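You operate a simulated robot arm through the tools that you are given. There is no shell and no other tool.

Carry out the task below with a simulated robot arm. There is one attempt and no reset: what you move stays moved.

TASK
Put things in order on the wooden desk. At the end: the blue pin stands where the yellow foam stood; the yellow foam is on the red board; two of the black shims from the wooden desk are in the purple tray; whatever was shut is shut again. Leave all else as you found it, and nothing knocked over.

It is judged by the outcome, as a careful person would: the job done as asked, and still so three seconds after it is handed in. It fails if anything else is knocked over, pushed out of place, dropped, spilled or broken.

THE ROBOT
A 6-joint arm with a two-finger parallel gripper, fixed in place. Base frame: the origin is at the foot of the arm, x ahead of it, y to its left, z up; the work surface is at about z = 0. Lengths are in mm, angles in rad, forces in N, time in s.
With the tool pointing down near the work surface it reaches from about 180 to 460 mm from the base axis. Its first joint turns from -1.222 to 1.222 rad. Payload 1.9 kg.
Tool frame: the origin (TCP) lies between the finger pads and is the grasp point; the fingertips stand 23 mm ahead of it; z points along the fingers, y is the line along which they close. The gripper opens to 94 mm. The fingers are 38 mm wide and 10 mm thick; the gripper's body (54 by 96 mm) begins 39 mm behind the TCP.
Orientation is told as [roll, pitch, yaw] about the base's x, y, z axes, in that order, counted from this pose: with the fingers straight down and closing along the base's y, the tool's x points along the base's -x, its y along +y and its z along -z.

THE INTERFACE
- The arm moves only by the tool arm_command. Its argument "increments" is a list of rows, each an object (a shift or turn left out is 0, a gripper value left out holds the last) with "angular": the turn, a rotation vector about the base's x, y, z in rad, a list of three; "offset": the shift along the base's x, y, z in mm, a list of three; "gripper": the opening, from 0 (shut) to 1 (fully open). In form: [{"angular": [wx, wy, wz], "offset": [tx, ty, tz], "gripper": gripper}, ...]. A call has 1 to 20 rows; each row is the pose to reach, as a shift and turn from the pose commanded when the call began. Rows are played at 5 a second. More than 50 mm and 0.15 rad between two rows, or a gripper value outside its range, and nothing of the call is played. A pose out of reach is approached as far as the arm can. The call stops where the force on the tool passes 40 N (or 10 N more than at its start, if that is more) or the arm is blocked; 0.2 s more then pass. Each finger travels about 108 mm/s and halts on what it meets, pressing with about 30 N; the grip force reading is that of the motor and also rises with nothing between the fingers. The clock runs only during rows and for 0.2 s after the last one: add rows that repeat a pose to give the fingers time. It gives the time, the measured TCP pose, the force on the tool (base axes), the opening and the grip force at its end, in the units of the frame above (readings bear some noise), with the torque about the TCP (base axes, N m) and any sound that the robot's microphone picked up.
- Cameras (640 x 400 px; columns grow to the right, rows downward): "scene" is fixed at [75.4, 333.4, 420.5]; the picture's right is [-0.53, -0.85, 0.00], its down [-0.52, 0.33, -0.79] and it looks along [0.67, -0.42, -0.62] (base axes); focal length 214 px, centre (320, 200). "wrist" rides on the gripper at [86, 16, -74] in the tool frame; the picture's right is [-0.18, 0.98, 0.00], its down [-0.58, -0.11, -0.81] and it looks along [-0.79, -0.15, 0.59] (tool axes); focal length 243 px, centre (320, 200). There is no depth. A picture from a camera that has moved, and an enlarged one, comes with that camera's place and axes in the base frame and with its lens.
- camera(camera): a new picture of that camera. It takes no simulated time.
- zoom(camera, box): a new picture of the part [left, top, right, bottom] of that camera's present view, enlarged. It takes no simulated time.
- job_done(): hands the job in; it is judged then, once.

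Nothing tells you positions but the pictures and the camera data. Unless the task says otherwise, let go and move clear before handing in.

The tools are called by a JSON object that holds its "api" and its "payload". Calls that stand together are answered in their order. arm_command: Moves the arm, as the interface text tells. Its arguments: {"type":"object","properties":{"increments":{"type":"array","items":{"type":"object","properties":{"angular":{"type":"array","items":{"type":"number"}},"offset":{"type":"array","items":{"type":"number"}},"gripper":{"type":"number"}}}}},"required":["increments"]} The other tools are called the same way: camera (camera) takes a picture; zoom (camera, box) takes an enlarged picture of a part of a camera's view; job_done () hands the job in.

At the start:

```text
clock: 0.0
tcp_pos: [249.6, 19.7, 330.9]
ee_rot: [-0.001, 0.0, -0.001]
force: [0.2, 0.2, 0.0]
wrist_torque: [0.02, -0.01, 0.03]
finger_gap: 94.2
grasp_force: 0.0
```

scene: 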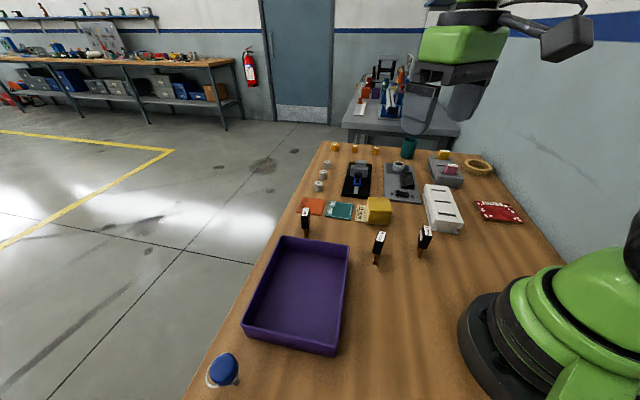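
wrist: 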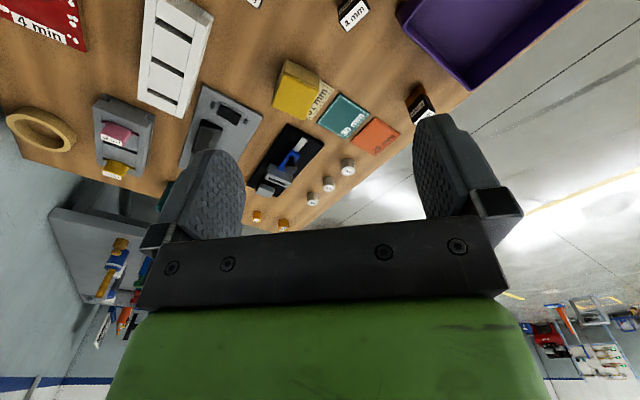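

I see a desk with a purple tray, several small items, a yellow block, a red board and three black/white standing things. I'll zoom in to identify everything before moving.

{"api": "zoom", "payload": {"camera": "scene", "box": [300, 130, 420, 205]}}

{"api": "zoom", "payload": {"camera": "scene", "box": [280, 180, 440, 280]}}

{"api": "zoom", "payload": {"camera": "scene", "box": [400, 140, 540, 240]}}

{"api": "zoom", "payload": {"camera": "scene", "box": [180, 280, 380, 400]}}

{"api": "zoom", "payload": {"camera": "wrist", "box": [0, 0, 240, 200]}}

{"api": "zoom", "payload": {"camera": "wrist", "box": [200, 50, 440, 240]}}

```text
5.33 times, centred on (360, 168) of scene
camera zoom: at [75.4, 333.4, 420.5], right [-0.53, -0.85, 0.0], down [-0.52, 0.33, -0.79], along [0.67, -0.42, -0.62], focal length 1144 px, centre (107, 373)
```

zoom: 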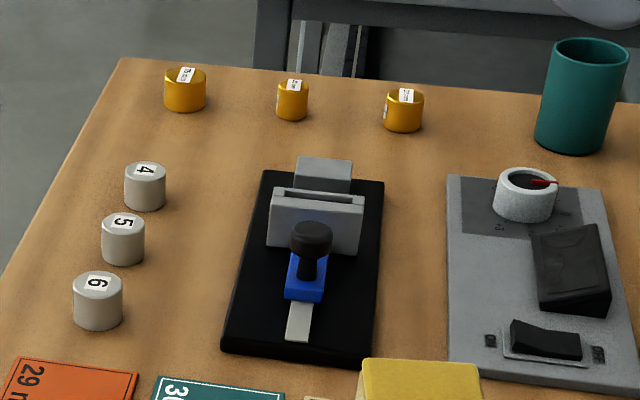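

```text
4.00 times, centred on (360, 230) of scene
camera zoom: at [75.4, 333.4, 420.5], right [-0.53, -0.85, 0.0], down [-0.52, 0.33, -0.79], along [0.67, -0.42, -0.62], focal length 858 px, centre (160, 80)
```

zoom: 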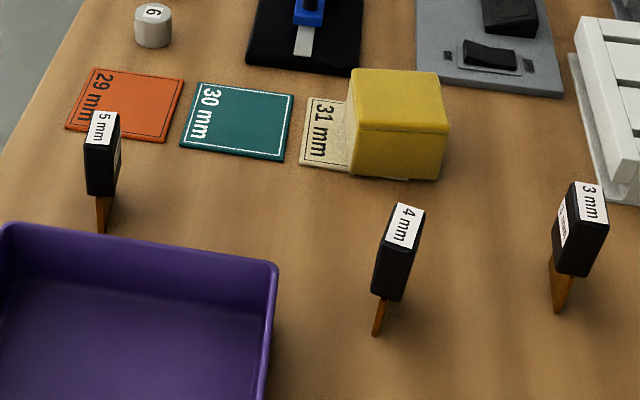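

```text
4.00 times, centred on (470, 190) of scene
camera zoom: at [75.4, 333.4, 420.5], right [-0.53, -0.85, 0.0], down [-0.52, 0.33, -0.79], along [0.67, -0.42, -0.62], focal length 858 px, centre (-280, 240)
```

zoom: 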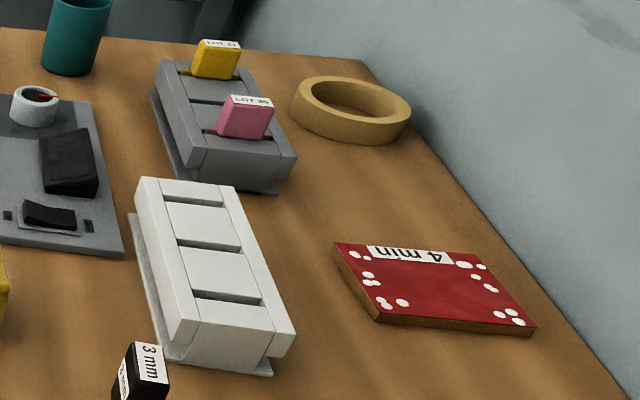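

```text
3.20 times, centred on (280, 340) of scene
camera zoom: at [75.4, 333.4, 420.5], right [-0.53, -0.85, 0.0], down [-0.52, 0.33, -0.79], along [0.67, -0.42, -0.62], focal length 686 px, centre (448, -248)
```

zoom: 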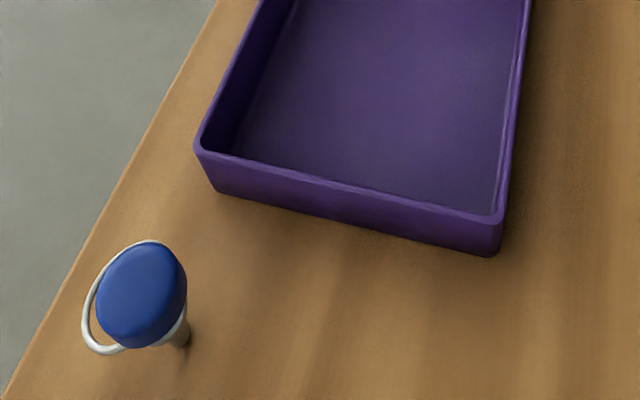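

```text
2.00 times, centred on (120, 100) of wrist
camera zoom: at [164.9, 35.9, 406.1], right [0.18, 0.98, 0.0], down [0.58, -0.11, 0.81], along [0.79, -0.15, -0.59], focal length 485 px, centre (720, 400)
```

zoom: 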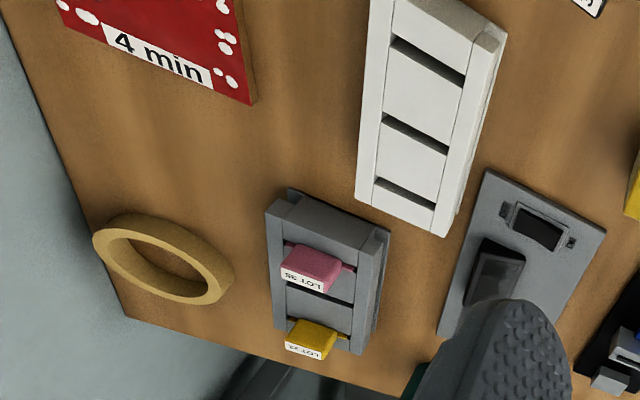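

```text
2.11 times, centred on (320, 145) of wrist
camera zoom: at [164.9, 35.9, 406.1], right [0.18, 0.98, 0.0], down [0.58, -0.11, 0.81], along [0.79, -0.15, -0.59], focal length 511 px, centre (320, 316)
```

zoom: 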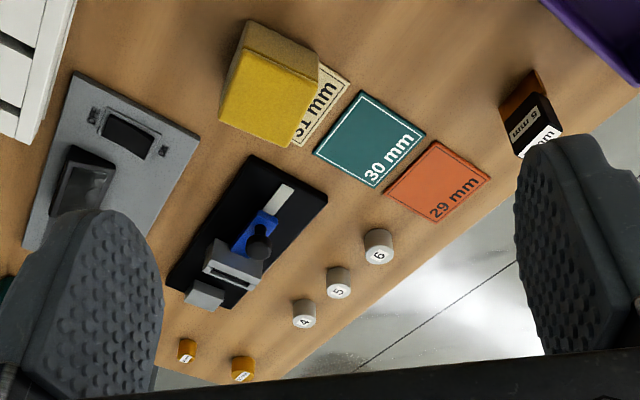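

The foam is the yellow cube near the 31 mm mat (about x 350, y −35), the red board is far right, the shims are three black-handled standing pieces, and the pin is at the near-left corner. I'll tilt the wrist camera for a steeper view.

{"api": "arm_command", "payload": {"increments": [{"angular": [0, 0.15, 0], "offset": [0, 0, 10]}, {"angular": [0, 0.3, 0], "offset": [0, 0, 20]}, {"angular": [0, 0.45, 0], "offset": [0, 0, 30]}, {"angular": [0, 0.6, 0], "offset": [0, 0, 40]}, {"angular": [0, 0.6, 0], "offset": [0, 0, 40]}]}}

{"api": "camera", "payload": {"camera": "wrist"}}

```text
clock: 1.0
tcp_pos: [252.7, 15.9, 364.0]
ee_rot: [-0.046, 0.523, -0.03]
force: [47.4, 30.2, -97.9]
wrist_torque: [-5.11, 2.28, -1.7]
finger_gap: 94.1
grasp_force: 0.1
out of reach, approached as far as the arm can: row 4
stopped in row 4: the force on the tool passed its limit at 358 N (the readings are from after the stop); the commanded pose is now the measured one
```

```text
taken
camera wrist: at [215.1, 35.0, 473.4], right [0.17, 0.98, -0.13], down [0.91, -0.1, 0.41], along [0.39, -0.19, -0.9], focal length 243 px, centre (320, 200)
```

wrist: 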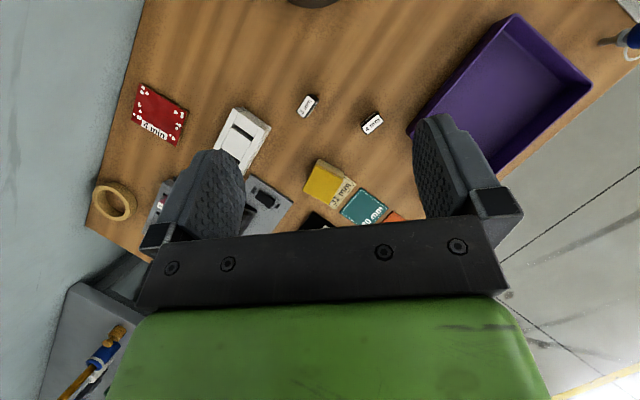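

The tilt met the arm's own limit, so I'll back off slightly. The steep view gives good geometry for most objects.

{"api": "arm_command", "payload": {"increments": [{"angular": [0.0, -0.1, 0], "offset": [10, 0, -10]}, {"angular": [0.046, -0.15, 0.03], "offset": [30, 4, -20]}, {"angular": [0.046, -0.15, 0.03], "offset": [50, 4, -40]}]}}

{"api": "camera", "payload": {"camera": "wrist"}}

{"api": "camera", "payload": {"camera": "scene"}}

```text
clock: 1.8
tcp_pos: [303.4, 19.7, 324.8]
ee_rot: [0.013, 0.373, 0.036]
force: [1.0, -0.1, -0.4]
wrist_torque: [-0.03, 0.02, 0.01]
finger_gap: 93.9
grasp_force: 0.0
```

```text
taken
camera wrist: at [250.0, 32.7, 426.8], right [0.14, 0.99, -0.05], down [0.84, -0.09, 0.54], along [0.53, -0.12, -0.84], focal length 243 px, centre (320, 200)
```

wrist: 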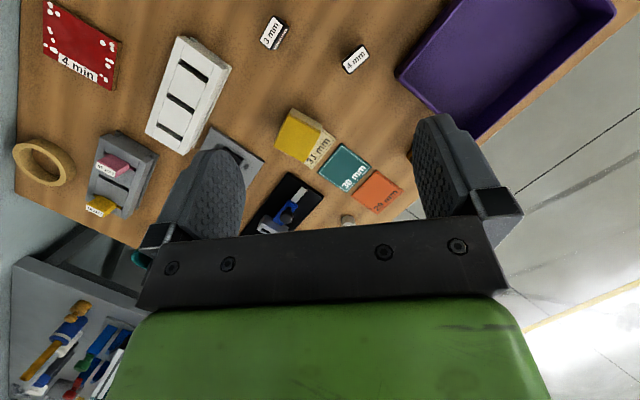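

```text
taken
```

scene: 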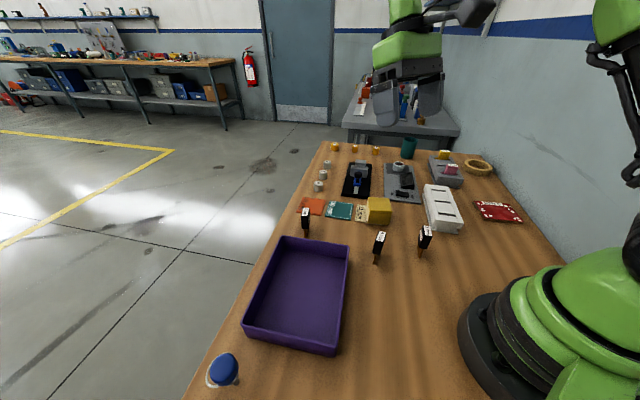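

{"api": "zoom", "payload": {"camera": "wrist", "box": [240, 80, 400, 180]}}

{"api": "zoom", "payload": {"camera": "wrist", "box": [220, 0, 380, 100]}}

{"api": "zoom", "payload": {"camera": "scene", "box": [340, 180, 400, 230]}}

{"api": "zoom", "payload": {"camera": "wrist", "box": [0, 0, 160, 100]}}

```text
4.00 times, centred on (320, 130) of wrist
camera zoom: at [250.0, 32.7, 426.8], right [0.14, 0.99, -0.05], down [0.84, -0.09, 0.54], along [0.53, -0.12, -0.84], focal length 970 px, centre (320, 480)
```

zoom: 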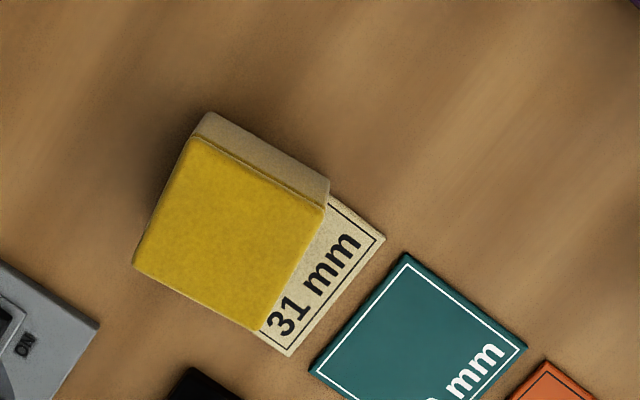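

```text
4.00 times, centred on (300, 50) of wrist
camera zoom: at [250.0, 32.7, 426.8], right [0.14, 0.99, -0.05], down [0.84, -0.09, 0.54], along [0.53, -0.12, -0.84], focal length 970 px, centre (400, 800)
```

zoom: 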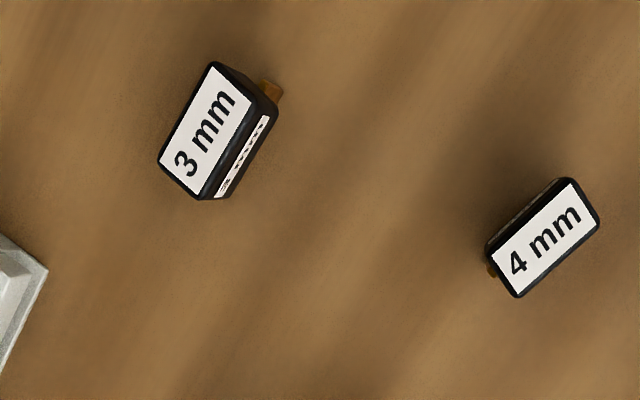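

```text
8.00 times, centred on (370, 205) of scene
camera zoom: at [75.4, 333.4, 420.5], right [-0.53, -0.85, 0.0], down [-0.52, 0.33, -0.79], along [0.67, -0.42, -0.62], focal length 1716 px, centre (-80, 160)
```

zoom: 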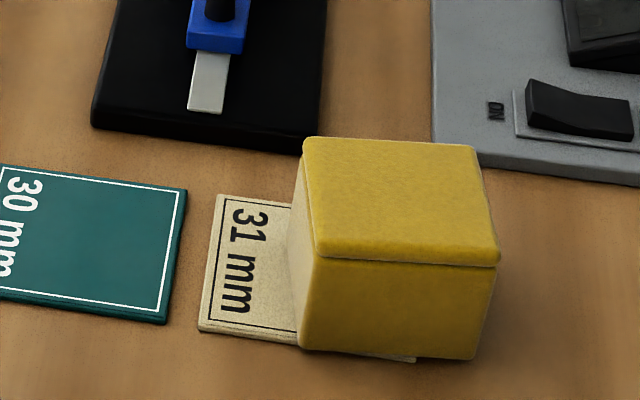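

```text
4.00 times, centred on (80, 50) of wrist
camera zoom: at [250.0, 32.7, 426.8], right [0.14, 0.99, -0.05], down [0.84, -0.09, 0.54], along [0.53, -0.12, -0.84], focal length 970 px, centre (1280, 800)
```

zoom: 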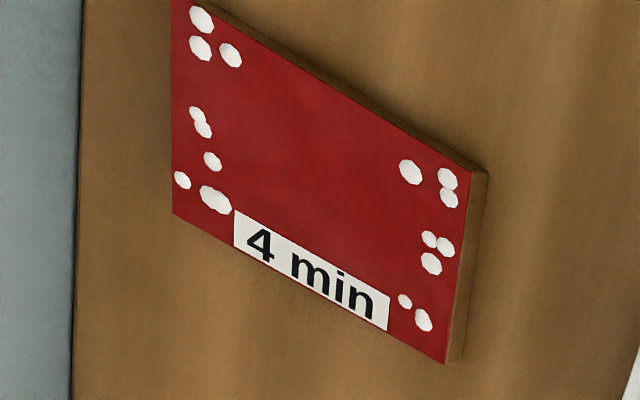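

Both cameras agree: foam ≈ 60×60×45 mm centred near (372,−45), edges turned about 54°/−36°, on the 31 mm mat; red board centre ≈ (198,−353) with almost the same orientation. I'll level the tool and approach above the foam with yaw −0.63.

{"api": "arm_command", "payload": {"increments": [{"angular": [-0.004, -0.125, -0.01], "offset": [7, -15, -15]}, {"angular": [-0.009, -0.25, -0.02], "offset": [14, -30, -30]}, {"angular": [-0.013, -0.373, -0.03], "offset": [20, -40, -45]}, {"angular": [-0.013, -0.373, -0.03], "offset": [20, -40, -45]}]}}

{"api": "arm_command", "payload": {"increments": [{"angular": [0, 0, -0.15], "offset": [6, 0, -20]}, {"angular": [0, 0, -0.3], "offset": [12, 0, -40]}, {"angular": [0, 0, -0.45], "offset": [18, 0, -60]}, {"angular": [0, 0, -0.6], "offset": [24, 0, -80]}, {"angular": [0, 0, -0.6], "offset": [24, 0, -80]}]}}

{"api": "camera", "payload": {"camera": "wrist"}}

{"api": "camera", "payload": {"camera": "scene"}}

```text
clock: 2.8
tcp_pos: [322.7, -21.0, 280.2]
ee_rot: [-0.004, 0.0, -0.002]
force: [0.4, -0.4, 0.6]
wrist_torque: [-0.02, 0.01, 0.01]
finger_gap: 94.0
grasp_force: 0.1
```

```text
clock: 4.0
tcp_pos: [345.1, -20.5, 197.9]
ee_rot: [-0.008, 0.003, -0.603]
force: [0.4, 0.3, -0.1]
wrist_torque: [-0.02, 0.03, 0.0]
finger_gap: 94.0
grasp_force: 0.0
```

```text
taken
camera wrist: at [284.0, 42.2, 274.3], right [0.71, 0.71, -0.01], down [0.42, -0.42, 0.81], along [0.57, -0.57, -0.59], focal length 243 px, centre (320, 200)
```

wrist: 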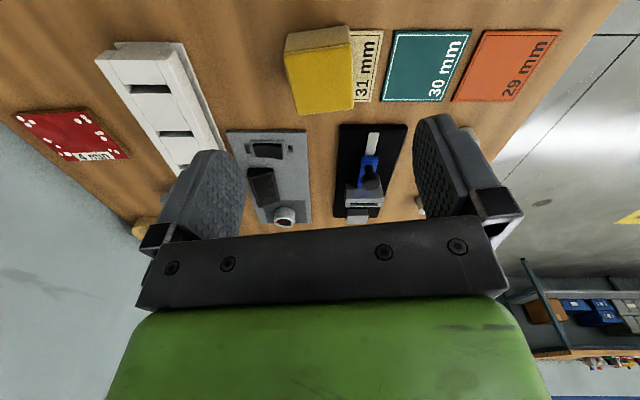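

```text
taken
```

scene: 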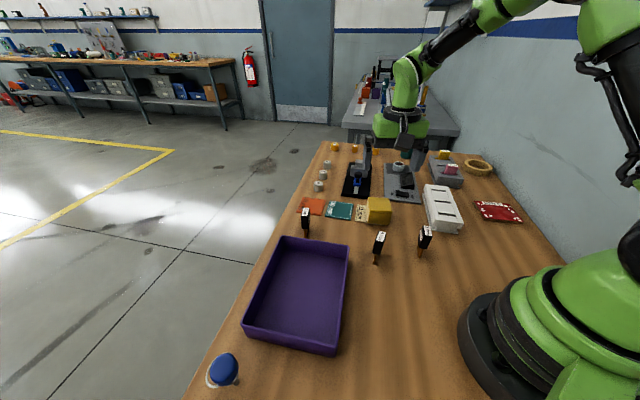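

{"api": "zoom", "payload": {"camera": "wrist", "box": [260, 0, 420, 125]}}

{"api": "zoom", "payload": {"camera": "wrist", "box": [200, 100, 440, 250]}}

```text
3.20 times, centred on (340, 62) of wrist
camera zoom: at [284.0, 42.2, 274.3], right [0.71, 0.71, -0.01], down [0.42, -0.42, 0.81], along [0.57, -0.57, -0.59], focal length 776 px, centre (256, 640)
```

zoom: 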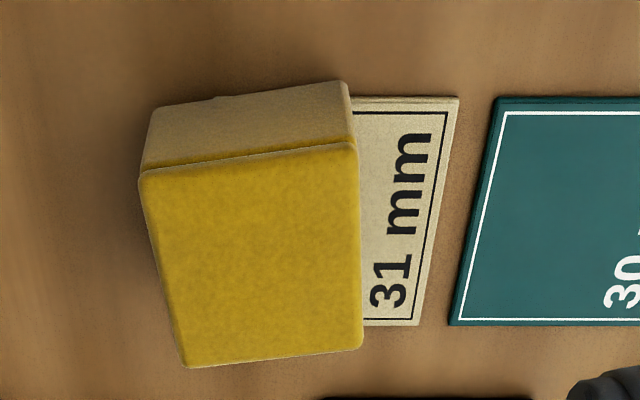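

```text
2.67 times, centred on (320, 175) of wrist
camera zoom: at [284.0, 42.2, 274.3], right [0.71, 0.71, -0.01], down [0.42, -0.42, 0.81], along [0.57, -0.57, -0.59], focal length 647 px, centre (320, 267)
```

zoom: 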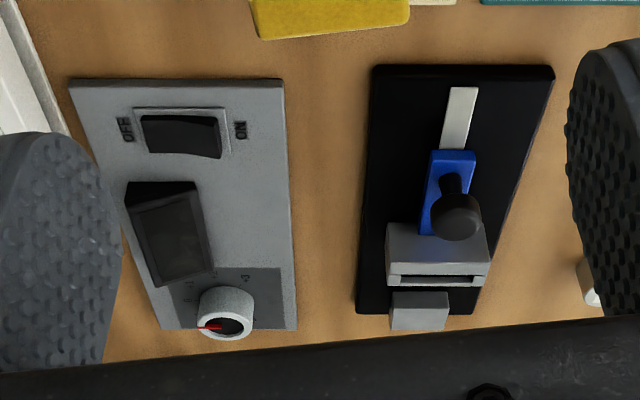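

The foam's refined centre is (371,−43), height ≈45 mm, direction ≈ −0.65 yaw, with clear space for the fingers on both sides. I'll descend around it.

{"api": "arm_command", "payload": {"increments": [{"angular": [0.004, -0.002, -0.048], "offset": [24.5, -22.5, -30]}, {"angular": [0.004, -0.002, -0.048], "offset": [24.5, -22.5, -60]}, {"angular": [0.004, -0.002, -0.048], "offset": [24.5, -22.5, -90]}, {"angular": [0.004, -0.002, -0.048], "offset": [24.5, -22.5, -90]}]}}

{"api": "camera", "payload": {"camera": "wrist"}}

{"api": "zoom", "payload": {"camera": "scene", "box": [300, 130, 460, 250]}}

```text
clock: 5.0
tcp_pos: [370.3, -43.5, 109.6]
ee_rot: [-0.002, 0.002, -0.649]
force: [-0.3, -0.2, -0.4]
wrist_torque: [-0.04, -0.01, 0.03]
finger_gap: 93.8
grasp_force: 0.0
```

```text
taken
camera wrist: at [312.0, 21.2, 183.8], right [0.74, 0.67, 0.0], down [0.4, -0.44, 0.81], along [0.54, -0.6, -0.59], focal length 243 px, centre (320, 200)
```

wrist: 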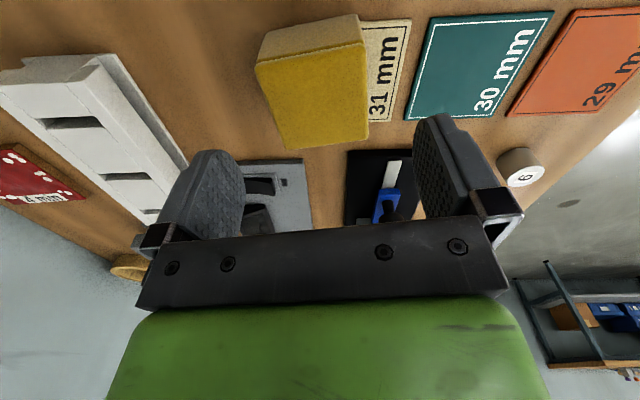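

```text
3.33 times, centred on (380, 190) of scene
camera zoom: at [75.4, 333.4, 420.5], right [-0.53, -0.85, 0.0], down [-0.52, 0.33, -0.79], along [0.67, -0.42, -0.62], focal length 715 px, centre (120, 233)
```

zoom: 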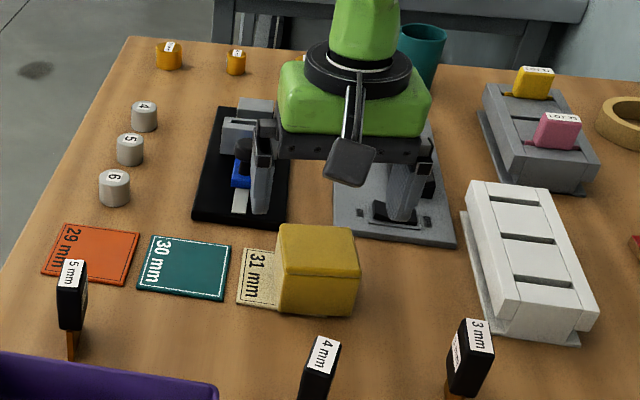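

{"api": "arm_command", "payload": {"increments": [{"offset": [0.5, 0.5, -30]}, {"offset": [0.5, 0.5, -55]}, {"offset": [0.5, 0.5, -77]}, {"offset": [0.5, 0.5, -77]}]}}

{"api": "zoom", "payload": {"camera": "scene", "box": [300, 130, 460, 250]}}

{"api": "camera", "payload": {"camera": "wrist"}}

```text
clock: 6.0
tcp_pos: [372.2, -44.3, 32.4]
ee_rot: [0.0, 0.002, -0.649]
force: [0.1, -0.1, 0.2]
wrist_torque: [0.0, -0.02, 0.0]
finger_gap: 93.9
grasp_force: 0.1
```

```text
3.33 times, centred on (380, 190) of scene
camera zoom: at [75.4, 333.4, 420.5], right [-0.53, -0.85, 0.0], down [-0.52, 0.33, -0.79], along [0.67, -0.42, -0.62], focal length 715 px, centre (120, 233)
```

zoom: 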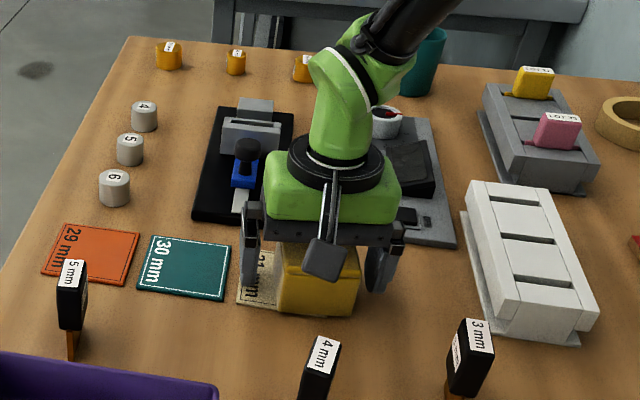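

```text
taken
camera wrist: at [313.6, 21.0, 107.7], right [0.74, 0.67, 0.0], down [0.4, -0.44, 0.81], along [0.54, -0.6, -0.59], focal length 243 px, centre (320, 200)
```

wrist: 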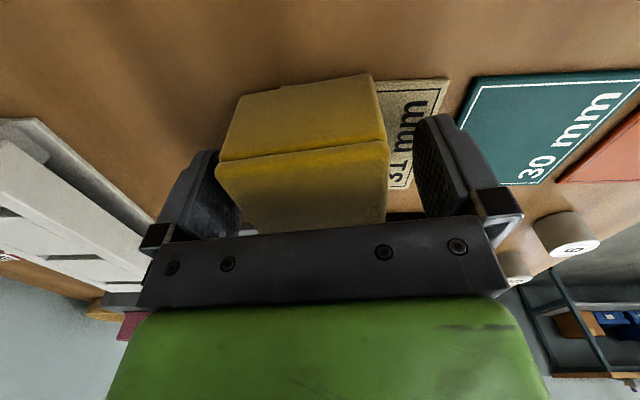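

{"api": "arm_command", "payload": {"increments": [{"gripper": 0.7}, {"gripper": 0.6}, {"gripper": 0.5}, {"gripper": 0.5}]}}

{"api": "camera", "payload": {"camera": "wrist"}}

```text
clock: 7.0
tcp_pos: [371.7, -44.2, 32.8]
ee_rot: [-0.003, 0.0, -0.647]
force: [0.3, 0.2, -0.1]
wrist_torque: [0.0, -0.03, 0.0]
finger_gap: 58.9
grasp_force: 30.1
```

```text
taken
camera wrist: at [313.6, 21.0, 108.0], right [0.74, 0.67, 0.0], down [0.4, -0.44, 0.81], along [0.54, -0.6, -0.59], focal length 243 px, centre (320, 200)
```

wrist: 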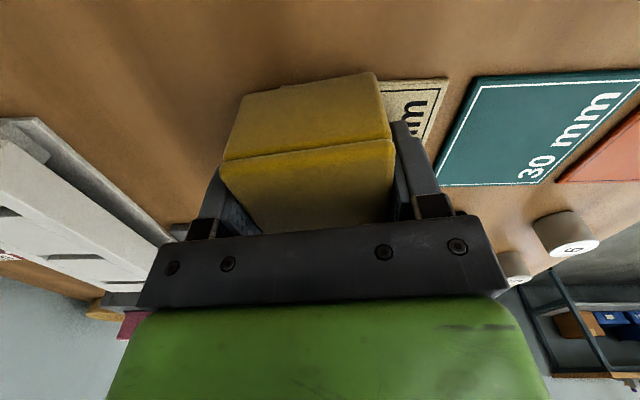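

The fingers hold the foam (gap 58.9 mm). I'll lift it straight up and check.

{"api": "arm_command", "payload": {"increments": [{"offset": [0, 0, 10]}, {"offset": [0, 0, 30]}, {"offset": [0, 0, 70]}, {"offset": [0, 0, 110]}, {"offset": [0, 0, 130]}, {"offset": [0, 0, 130]}]}}

{"api": "camera", "payload": {"camera": "scene"}}

{"api": "camera", "payload": {"camera": "wrist"}}

```text
clock: 8.4
tcp_pos: [371.4, -43.5, 163.3]
ee_rot: [-0.001, 0.002, -0.647]
force: [-0.7, 0.1, -0.7]
wrist_torque: [-0.01, 0.02, 0.0]
finger_gap: 59.0
grasp_force: 30.2
```

```text
taken
```

scene: 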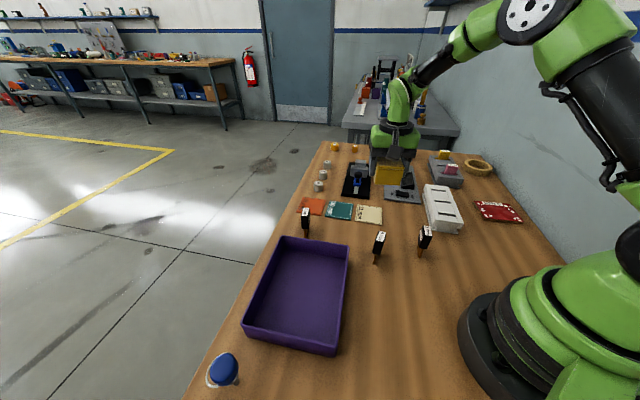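

```text
taken
camera wrist: at [312.5, 21.2, 238.4], right [0.74, 0.67, 0.0], down [0.4, -0.44, 0.81], along [0.54, -0.6, -0.59], focal length 243 px, centre (320, 200)
```

wrist: 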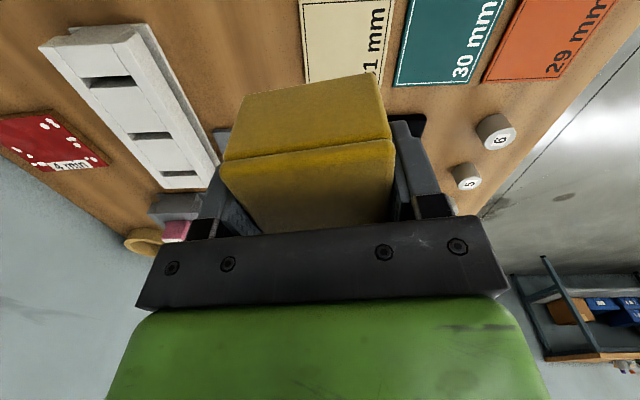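

The foam is lifted cleanly and the mat stayed put. Now I'll carry it across to above the red board.

{"api": "arm_command", "payload": {"increments": [{"offset": [-15, -30, 5]}, {"offset": [-36, -70, 5]}, {"offset": [-58, -110, 5]}, {"offset": [-80, -150, 5]}, {"offset": [-103, -190, 5]}, {"offset": [-126, -230, 5]}, {"offset": [-148, -268, 5]}, {"offset": [-166, -296, 5]}, {"offset": [-173.5, -309, 5], "angular": [0, 0, -0.03]}, {"offset": [-173.5, -309, 5], "angular": [0, 0, -0.03]}]}}

{"api": "camera", "payload": {"camera": "scene"}}

{"api": "camera", "payload": {"camera": "wrist"}}

```text
clock: 10.6
tcp_pos: [197.5, -352.2, 169.3]
ee_rot: [-0.001, 0.001, -0.678]
force: [0.6, -0.7, -0.4]
wrist_torque: [0.0, 0.02, 0.01]
finger_gap: 59.2
grasp_force: 29.9
```

```text
taken
```

scene: 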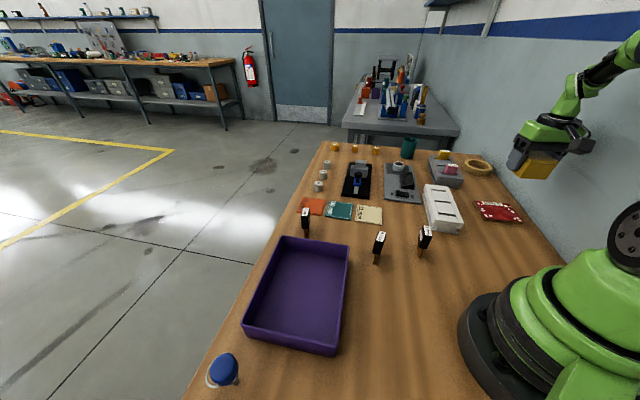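

```text
taken
camera wrist: at [140.3, -284.9, 244.1], right [0.76, 0.65, 0.0], down [0.39, -0.45, 0.81], along [0.52, -0.61, -0.59], focal length 243 px, centre (320, 200)
```

wrist: 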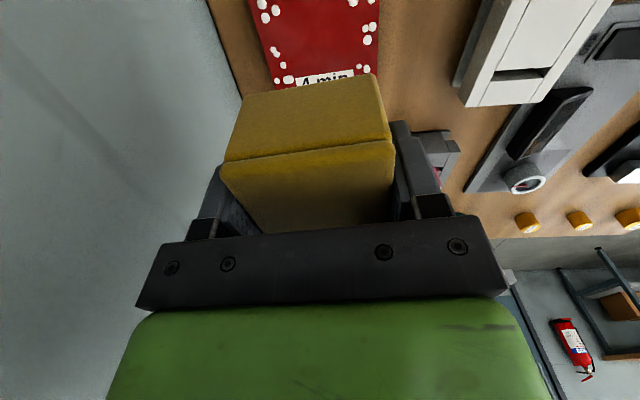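

The foam is above the board's centre. I'll descend most of the way and look.

{"api": "arm_command", "payload": {"increments": [{"offset": [-1, 0, -40]}, {"offset": [-1, 0, -80]}, {"offset": [-1, 0, -110]}, {"offset": [-1, 0, -115]}, {"offset": [-1, 0, -115]}]}}

{"api": "zoom", "payload": {"camera": "scene", "box": [440, 140, 600, 260]}}

{"api": "camera", "payload": {"camera": "wrist"}}

```text
clock: 11.8
tcp_pos: [196.5, -350.3, 53.4]
ee_rot: [-0.002, 0.001, -0.68]
force: [0.5, 0.0, 0.3]
wrist_torque: [-0.02, 0.0, 0.01]
finger_gap: 59.1
grasp_force: 29.6
```

```text
3.33 times, centred on (520, 200) of scene
camera zoom: at [75.4, 333.4, 420.5], right [-0.53, -0.85, 0.0], down [-0.52, 0.33, -0.79], along [0.67, -0.42, -0.62], focal length 715 px, centre (-347, 200)
```

zoom: 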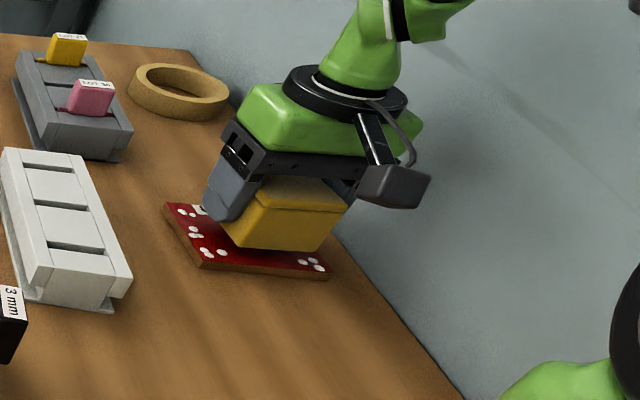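

```text
taken
camera wrist: at [139.9, -284.4, 128.8], right [0.76, 0.65, 0.0], down [0.39, -0.45, 0.81], along [0.52, -0.61, -0.59], focal length 243 px, centre (320, 200)
```

wrist: 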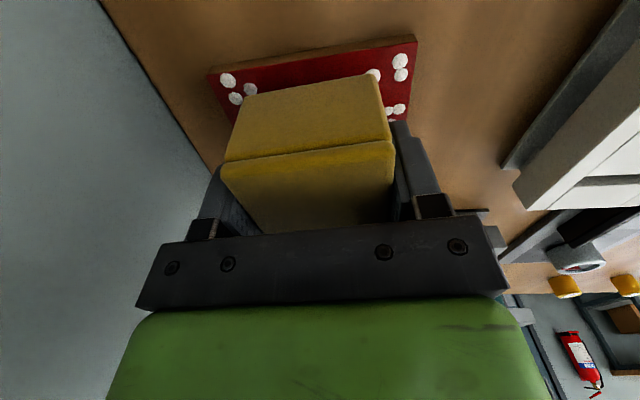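

{"api": "arm_command", "payload": {"increments": [{"offset": [0.5, -1, -6]}, {"offset": [0.5, -1, -10]}, {"offset": [0.5, -1, -13]}, {"offset": [0.5, -1, -13]}]}}

{"api": "zoom", "payload": {"camera": "scene", "box": [470, 170, 550, 230]}}

```text
clock: 12.8
tcp_pos: [197.4, -352.1, 41.2]
ee_rot: [-0.002, 0.001, -0.68]
force: [-1.1, -0.3, -1.2]
wrist_torque: [0.01, 0.01, 0.0]
finger_gap: 59.0
grasp_force: 30.1
```

```text
6.67 times, centred on (510, 200) of scene
camera zoom: at [75.4, 333.4, 420.5], right [-0.53, -0.85, 0.0], down [-0.52, 0.33, -0.79], along [0.67, -0.42, -0.62], focal length 1430 px, centre (-947, 200)
```

zoom: 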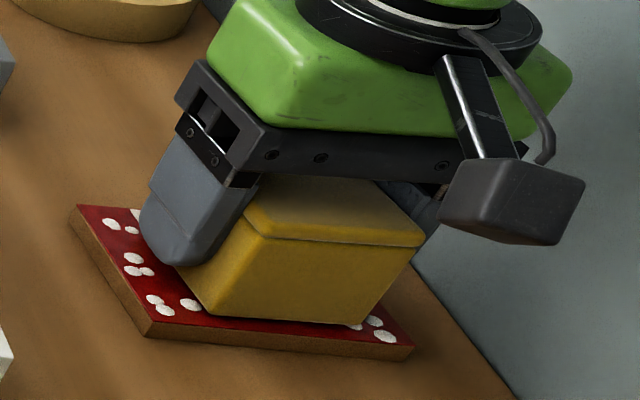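

Very close to the board now; I'll lower in 1 mm steps watching the force.

{"api": "arm_command", "payload": {"increments": [{"offset": [0, 0, -1]}, {"offset": [0, 0, -2]}, {"offset": [0, 0, -2]}]}}

{"api": "zoom", "payload": {"camera": "scene", "box": [470, 170, 550, 230]}}

```text
clock: 13.6
tcp_pos: [196.4, -352.9, 39.2]
ee_rot: [-0.001, 0.001, -0.679]
force: [-0.5, 1.5, 4.5]
wrist_torque: [0.14, -0.03, -0.01]
finger_gap: 59.1
grasp_force: 30.6
```

```text
6.67 times, centred on (510, 200) of scene
camera zoom: at [75.4, 333.4, 420.5], right [-0.53, -0.85, 0.0], down [-0.52, 0.33, -0.79], along [0.67, -0.42, -0.62], focal length 1430 px, centre (-947, 200)
```

zoom: 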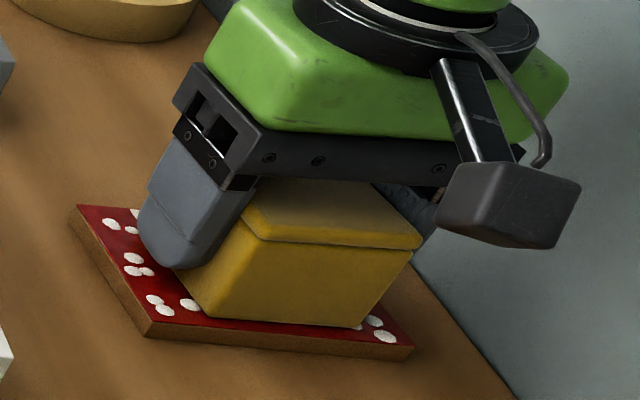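

Contact felt (4.5 N up), so I'll release and rise.

{"api": "arm_command", "payload": {"increments": [{"gripper": 0.65}, {"gripper": 0.72}, {"gripper": 0.85}, {"gripper": 0.95}, {"gripper": 0.95}]}}

{"api": "arm_command", "payload": {"increments": [{"offset": [0, 0, 15]}, {"offset": [0, 0, 45]}, {"offset": [0, 0, 90]}, {"offset": [0, 0, 130]}, {"offset": [0, 0, 130]}]}}

{"api": "zoom", "payload": {"camera": "scene", "box": [440, 140, 600, 260]}}

{"api": "camera", "payload": {"camera": "wrist"}}

```text
clock: 14.8
tcp_pos: [196.1, -352.5, 39.1]
ee_rot: [0.0, 0.002, -0.68]
force: [0.0, -0.5, -0.2]
wrist_torque: [0.0, 0.02, 0.04]
finger_gap: 89.2
grasp_force: 0.1
```

```text
clock: 16.0
tcp_pos: [196.4, -353.2, 170.3]
ee_rot: [-0.003, 0.003, -0.677]
force: [0.8, -0.1, -0.2]
wrist_torque: [0.01, 0.03, -0.01]
finger_gap: 89.0
grasp_force: 0.0
```

```text
3.33 times, centred on (520, 200) of scene
camera zoom: at [75.4, 333.4, 420.5], right [-0.53, -0.85, 0.0], down [-0.52, 0.33, -0.79], along [0.67, -0.42, -0.62], focal length 715 px, centre (-347, 200)
```

zoom: 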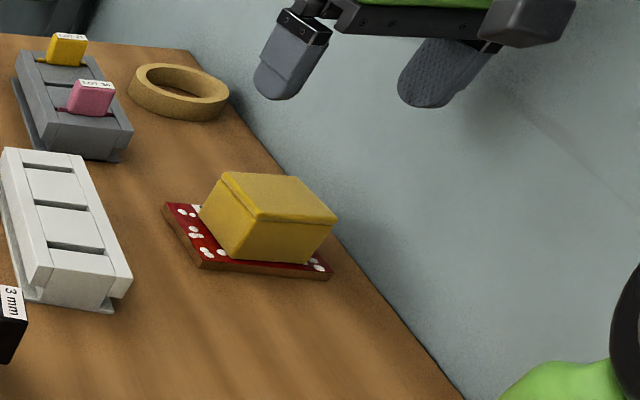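

```text
taken
camera wrist: at [140.1, -286.1, 244.7], right [0.76, 0.65, 0.0], down [0.39, -0.45, 0.81], along [0.52, -0.61, -0.59], focal length 243 px, centre (320, 200)
```

wrist: 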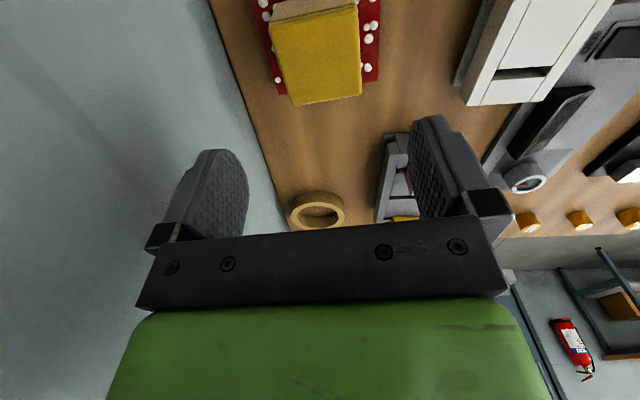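

The foam sits neatly on the red board. Next I'll swing over at height 250 mm to view the blue pin at the near-left corner.

{"api": "arm_command", "payload": {"increments": [{"offset": [27.4, 27.2, 15], "angular": [0, 0, 0.098]}, {"offset": [51.9, 65.1, 30], "angular": [0, 0, 0.197]}, {"offset": [71, 104.2, 40], "angular": [0, 0, 0.296]}, {"offset": [90.8, 143.9, 50], "angular": [0, 0, 0.395]}, {"offset": [106.8, 187.6, 60], "angular": [0, 0, 0.494]}, {"offset": [121, 230, 70], "angular": [0, 0, 0.592]}, {"offset": [134.2, 272.2, 75], "angular": [0, 0, 0.691]}, {"offset": [142, 315.7, 80], "angular": [0, 0, 0.79]}, {"offset": [144, 359.8, 80], "angular": [0, 0, 0.888]}, {"offset": [140.2, 403.8, 80], "angular": [0, 0, 0.987]}, {"offset": [130.8, 447, 80], "angular": [0, 0, 1.086]}, {"offset": [115.8, 488.5, 80], "angular": [0, 0, 1.184]}, {"offset": [95.6, 527.8, 80], "angular": [0, 0, 1.283]}, {"offset": [70.5, 564.1, 80], "angular": [0, 0, 1.382]}, {"offset": [40.9, 596.9, 80], "angular": [0, 0, 1.48]}, {"offset": [7.4, 625.5, 80], "angular": [0, 0, 1.579]}, {"offset": [-20.4, 626.5, 80], "angular": [0, 0, 1.678]}, {"offset": [-20.4, 626.5, 80], "angular": [0, 0, 1.678]}]}}

{"api": "camera", "payload": {"camera": "wrist"}}

{"api": "camera", "payload": {"camera": "scene"}}

```text
clock: 19.8
tcp_pos: [176.0, 273.4, 249.8]
ee_rot: [-0.002, 0.001, 0.999]
force: [0.2, -0.6, 0.2]
wrist_torque: [-0.01, -0.02, -0.02]
finger_gap: 89.4
grasp_force: 0.0
```

```text
taken
camera wrist: at [115.6, 209.2, 325.0], right [-0.73, 0.69, 0.0], down [0.4, 0.43, 0.81], along [0.55, 0.59, -0.59], focal length 243 px, centre (320, 200)
```

wrist: 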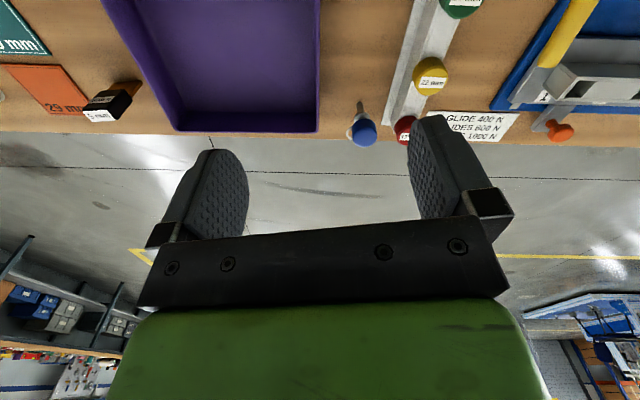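

```text
taken
```

scene: 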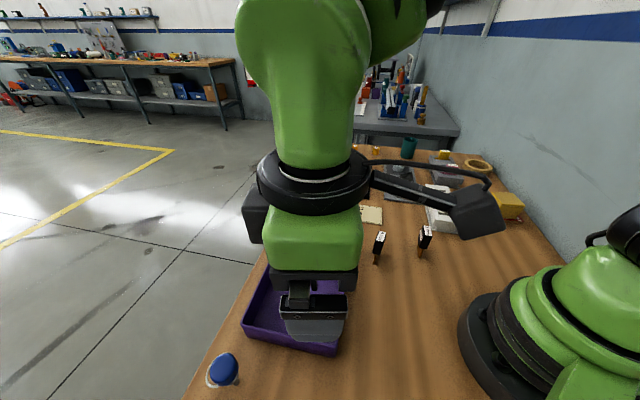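

{"api": "zoom", "payload": {"camera": "wrist", "box": [320, 0, 640, 160]}}

{"api": "zoom", "payload": {"camera": "wrist", "box": [310, 70, 430, 160]}}

{"api": "zoom", "payload": {"camera": "wrist", "box": [0, 20, 180, 150]}}

```text
2.00 times, centred on (480, 80) of wrist
camera zoom: at [115.6, 209.2, 325.0], right [-0.73, 0.69, 0.0], down [0.4, 0.43, 0.81], along [0.55, 0.59, -0.59], focal length 485 px, centre (0, 440)
```

zoom: 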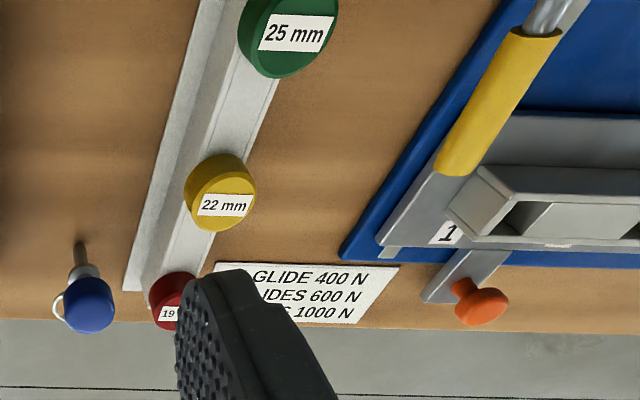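

```text
4.44 times, centred on (370, 115) of wrist
camera zoom: at [115.6, 209.2, 325.0], right [-0.73, 0.69, 0.0], down [0.4, 0.43, 0.81], along [0.55, 0.59, -0.59], focal length 1078 px, centre (98, 578)
```

zoom: 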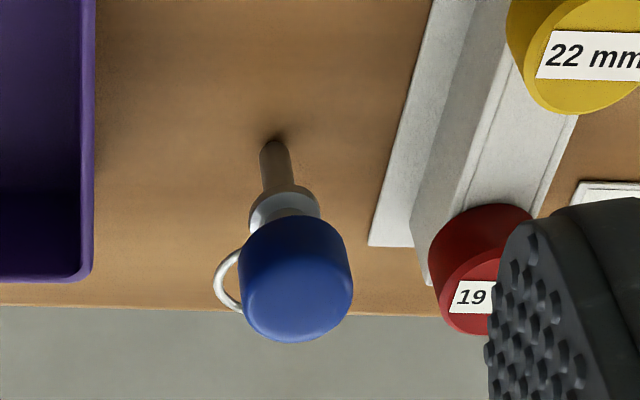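

```text
3.08 times, centred on (90, 85) of wrist
camera zoom: at [115.6, 209.2, 325.0], right [-0.73, 0.69, 0.0], down [0.4, 0.43, 0.81], along [0.55, 0.59, -0.59], focal length 746 px, centre (1028, 554)
```

zoom: 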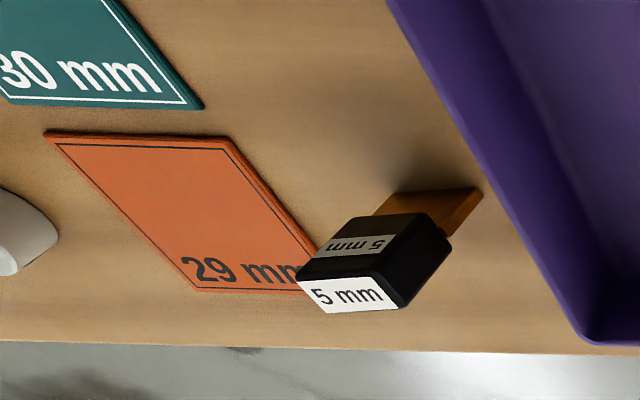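

The pin stands at about (210,396), ~80 mm tall, with a ≈31 mm blue head and a ring pointing roughly toward +x. I'll move the camera closer with yaw 0.4 to refine.

{"api": "arm_command", "payload": {"increments": [{"offset": [7, 25, -5], "angular": [0, 0, -0.13]}, {"offset": [14, 50, -10], "angular": [0, 0, -0.26]}, {"offset": [21, 75, -15], "angular": [0, 0, -0.39]}, {"offset": [28, 100, -20], "angular": [0, 0, -0.5]}, {"offset": [34, 122.6, -25], "angular": [0, 0, -0.6]}, {"offset": [34, 122.6, -25], "angular": [0, 0, -0.6]}]}}

{"api": "camera", "payload": {"camera": "wrist"}}

{"api": "camera", "payload": {"camera": "scene"}}

```text
clock: 21.2
tcp_pos: [209.4, 395.8, 224.2]
ee_rot: [-0.001, 0.001, 0.398]
force: [-0.1, 0.5, -0.6]
wrist_torque: [0.02, 0.0, -0.02]
finger_gap: 89.6
grasp_force: 0.0
```

```text
taken
camera wrist: at [124.7, 376.5, 299.4], right [-0.21, 0.98, 0.0], down [0.58, 0.13, 0.81], along [0.79, 0.17, -0.59], focal length 243 px, centre (320, 200)
```

wrist: 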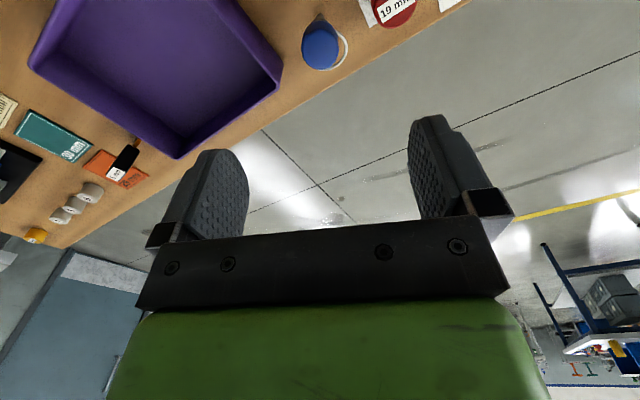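

```text
taken
```

scene: 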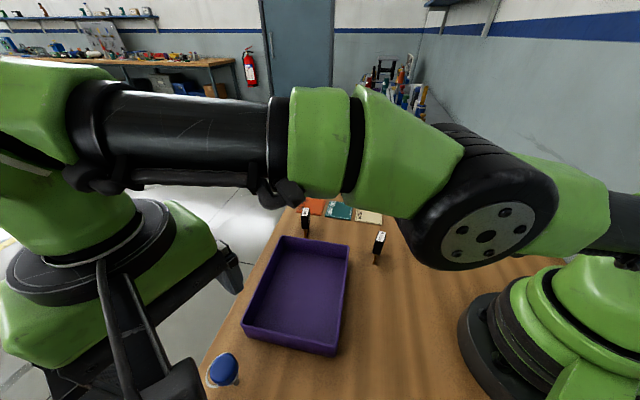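

{"api": "zoom", "payload": {"camera": "wrist", "box": [260, 0, 400, 90]}}

{"api": "zoom", "payload": {"camera": "scene", "box": [190, 330, 290, 400]}}

```text
4.44 times, centred on (330, 45) of wrist
camera zoom: at [124.7, 376.5, 299.4], right [-0.21, 0.98, 0.0], down [0.58, 0.13, 0.81], along [0.79, 0.17, -0.59], focal length 1078 px, centre (276, 889)
```

zoom: 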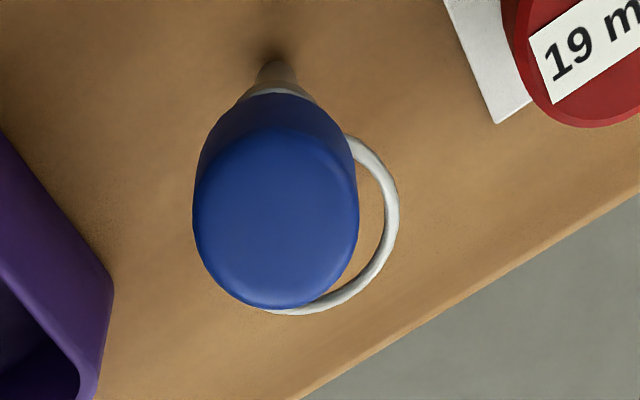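

```text
5.71 times, centred on (240, 365) of scene
camera zoom: at [75.4, 333.4, 420.5], right [-0.53, -0.85, 0.0], down [-0.52, 0.33, -0.79], along [0.67, -0.42, -0.62], focal length 1226 px, centre (777, -743)
```

zoom: 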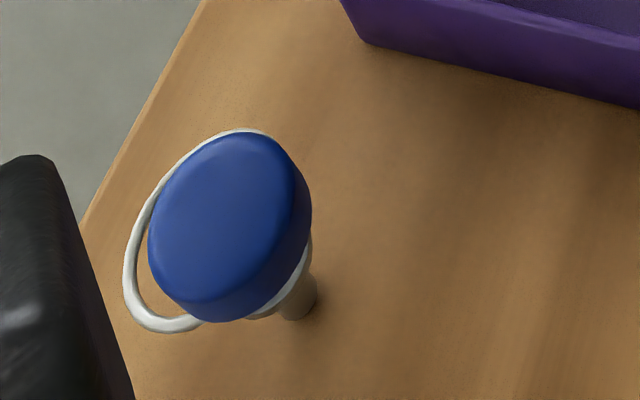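

The ring lies at about z=50 pointing ~40° out; head spans z≈62–80, axis ≈ (211,394.5). I'll turn to yaw 0.68 (closing across the ring), narrow the fingers, and come down above it.

{"api": "arm_command", "payload": {"increments": [{"offset": [0.5, -0.5, -20], "angular": [0, 0, 0.14], "gripper": 0.68}, {"offset": [1.2, -1.2, -40], "angular": [0, 0, 0.28], "gripper": 0.68}, {"offset": [1.2, -1.2, -75], "angular": [0, 0, 0.28], "gripper": 0.68}, {"offset": [1.2, -1.2, -95], "angular": [0, 0, 0.28], "gripper": 0.68}, {"offset": [1.2, -1.2, -95], "angular": [0, 0, 0.28], "gripper": 0.68}]}}

{"api": "camera", "payload": {"camera": "wrist"}}

{"api": "zoom", "payload": {"camera": "scene", "box": [120, 260, 340, 400]}}

```text
clock: 22.4
tcp_pos: [212.4, 396.3, 129.2]
ee_rot: [-0.003, 0.001, 0.68]
force: [0.7, 0.7, 0.4]
wrist_torque: [0.0, -0.01, -0.01]
finger_gap: 63.6
grasp_force: 0.1
```

```text
taken
camera wrist: at [135.3, 353.6, 204.7], right [-0.47, 0.88, 0.0], down [0.52, 0.28, 0.81], along [0.71, 0.38, -0.59], focal length 243 px, centre (320, 200)
```

wrist: 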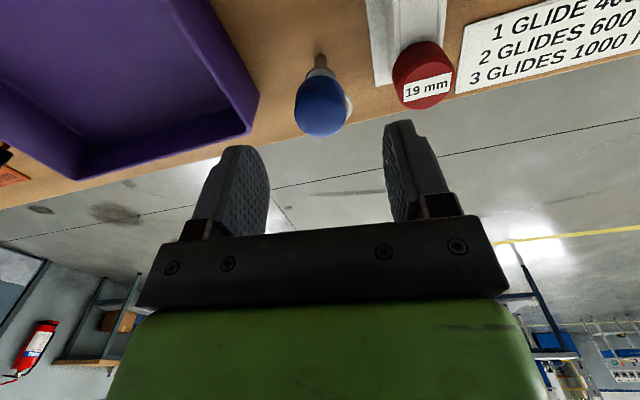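

```text
2.86 times, centred on (230, 330) of scene
camera zoom: at [75.4, 333.4, 420.5], right [-0.53, -0.85, 0.0], down [-0.52, 0.33, -0.79], along [0.67, -0.42, -0.62], focal length 613 px, centre (577, -171)
```

zoom: 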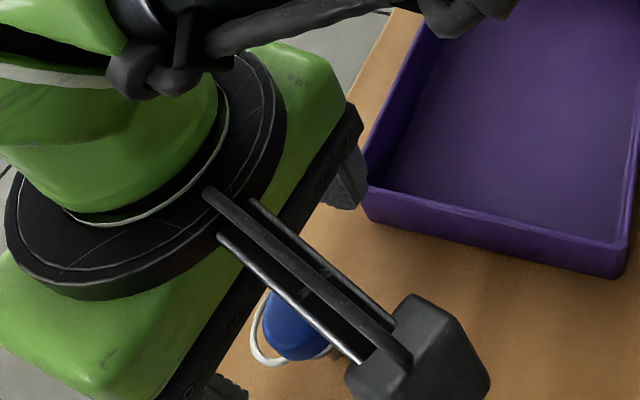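

{"api": "zoom", "payload": {"camera": "wrist", "box": [260, 30, 400, 150]}}

```text
3.33 times, centred on (330, 90) of wrist
camera zoom: at [135.3, 353.6, 204.7], right [-0.47, 0.88, 0.0], down [0.52, 0.28, 0.81], along [0.71, 0.38, -0.59], focal length 809 px, centre (287, 567)
```

zoom: 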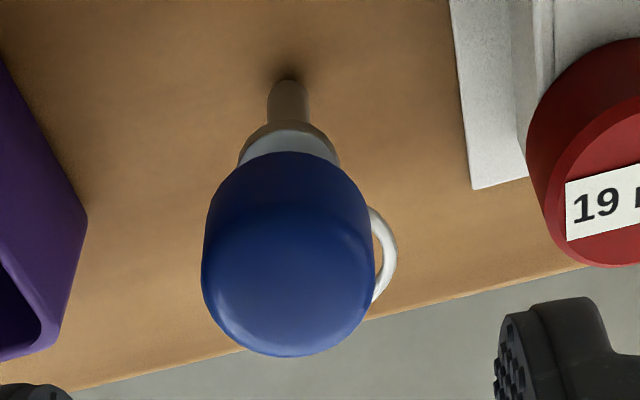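

The pin is centred between the fingers to within a millimetre. I'll descend so the fingertips straddle only the blue head (tips ≈ z 59).

{"api": "arm_command", "payload": {"increments": [{"offset": [-1.2, -1, -20]}, {"offset": [-1.2, -1, -38]}, {"offset": [-1.2, -1, -46]}, {"offset": [-1.2, -1, -46]}]}}

{"api": "camera", "payload": {"camera": "wrist"}}

{"api": "zoom", "payload": {"camera": "scene", "box": [120, 260, 340, 400]}}

```text
clock: 23.4
tcp_pos: [210.5, 392.9, 83.1]
ee_rot: [-0.002, 0.003, 0.68]
force: [0.2, 1.0, -0.1]
wrist_torque: [-0.04, 0.03, 0.0]
finger_gap: 64.4
grasp_force: 0.0
```

```text
taken
camera wrist: at [133.4, 351.9, 158.2], right [-0.47, 0.88, 0.0], down [0.52, 0.28, 0.81], along [0.71, 0.38, -0.59], focal length 243 px, centre (320, 200)
```

wrist: 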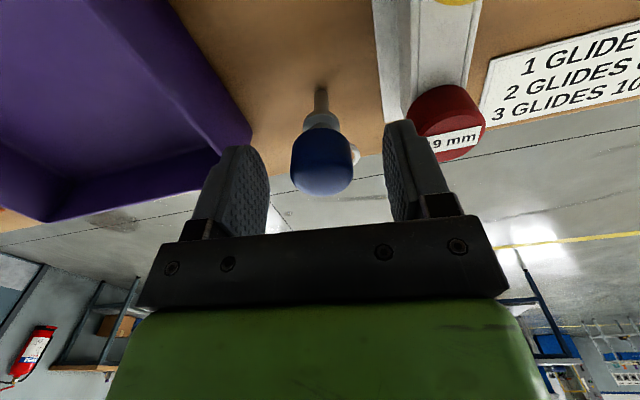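

```text
2.86 times, centred on (230, 330) of scene
camera zoom: at [75.4, 333.4, 420.5], right [-0.53, -0.85, 0.0], down [-0.52, 0.33, -0.79], along [0.67, -0.42, -0.62], focal length 613 px, centre (577, -171)
```

zoom: 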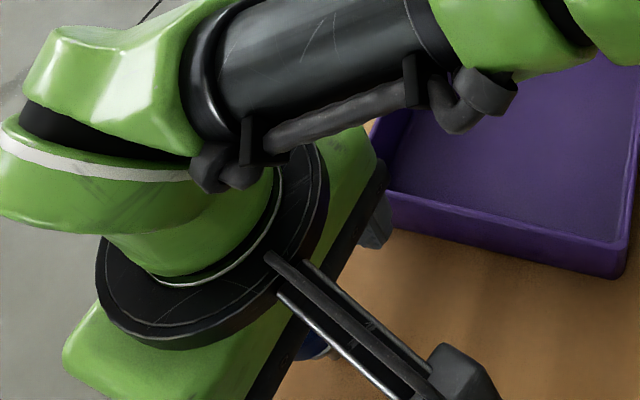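

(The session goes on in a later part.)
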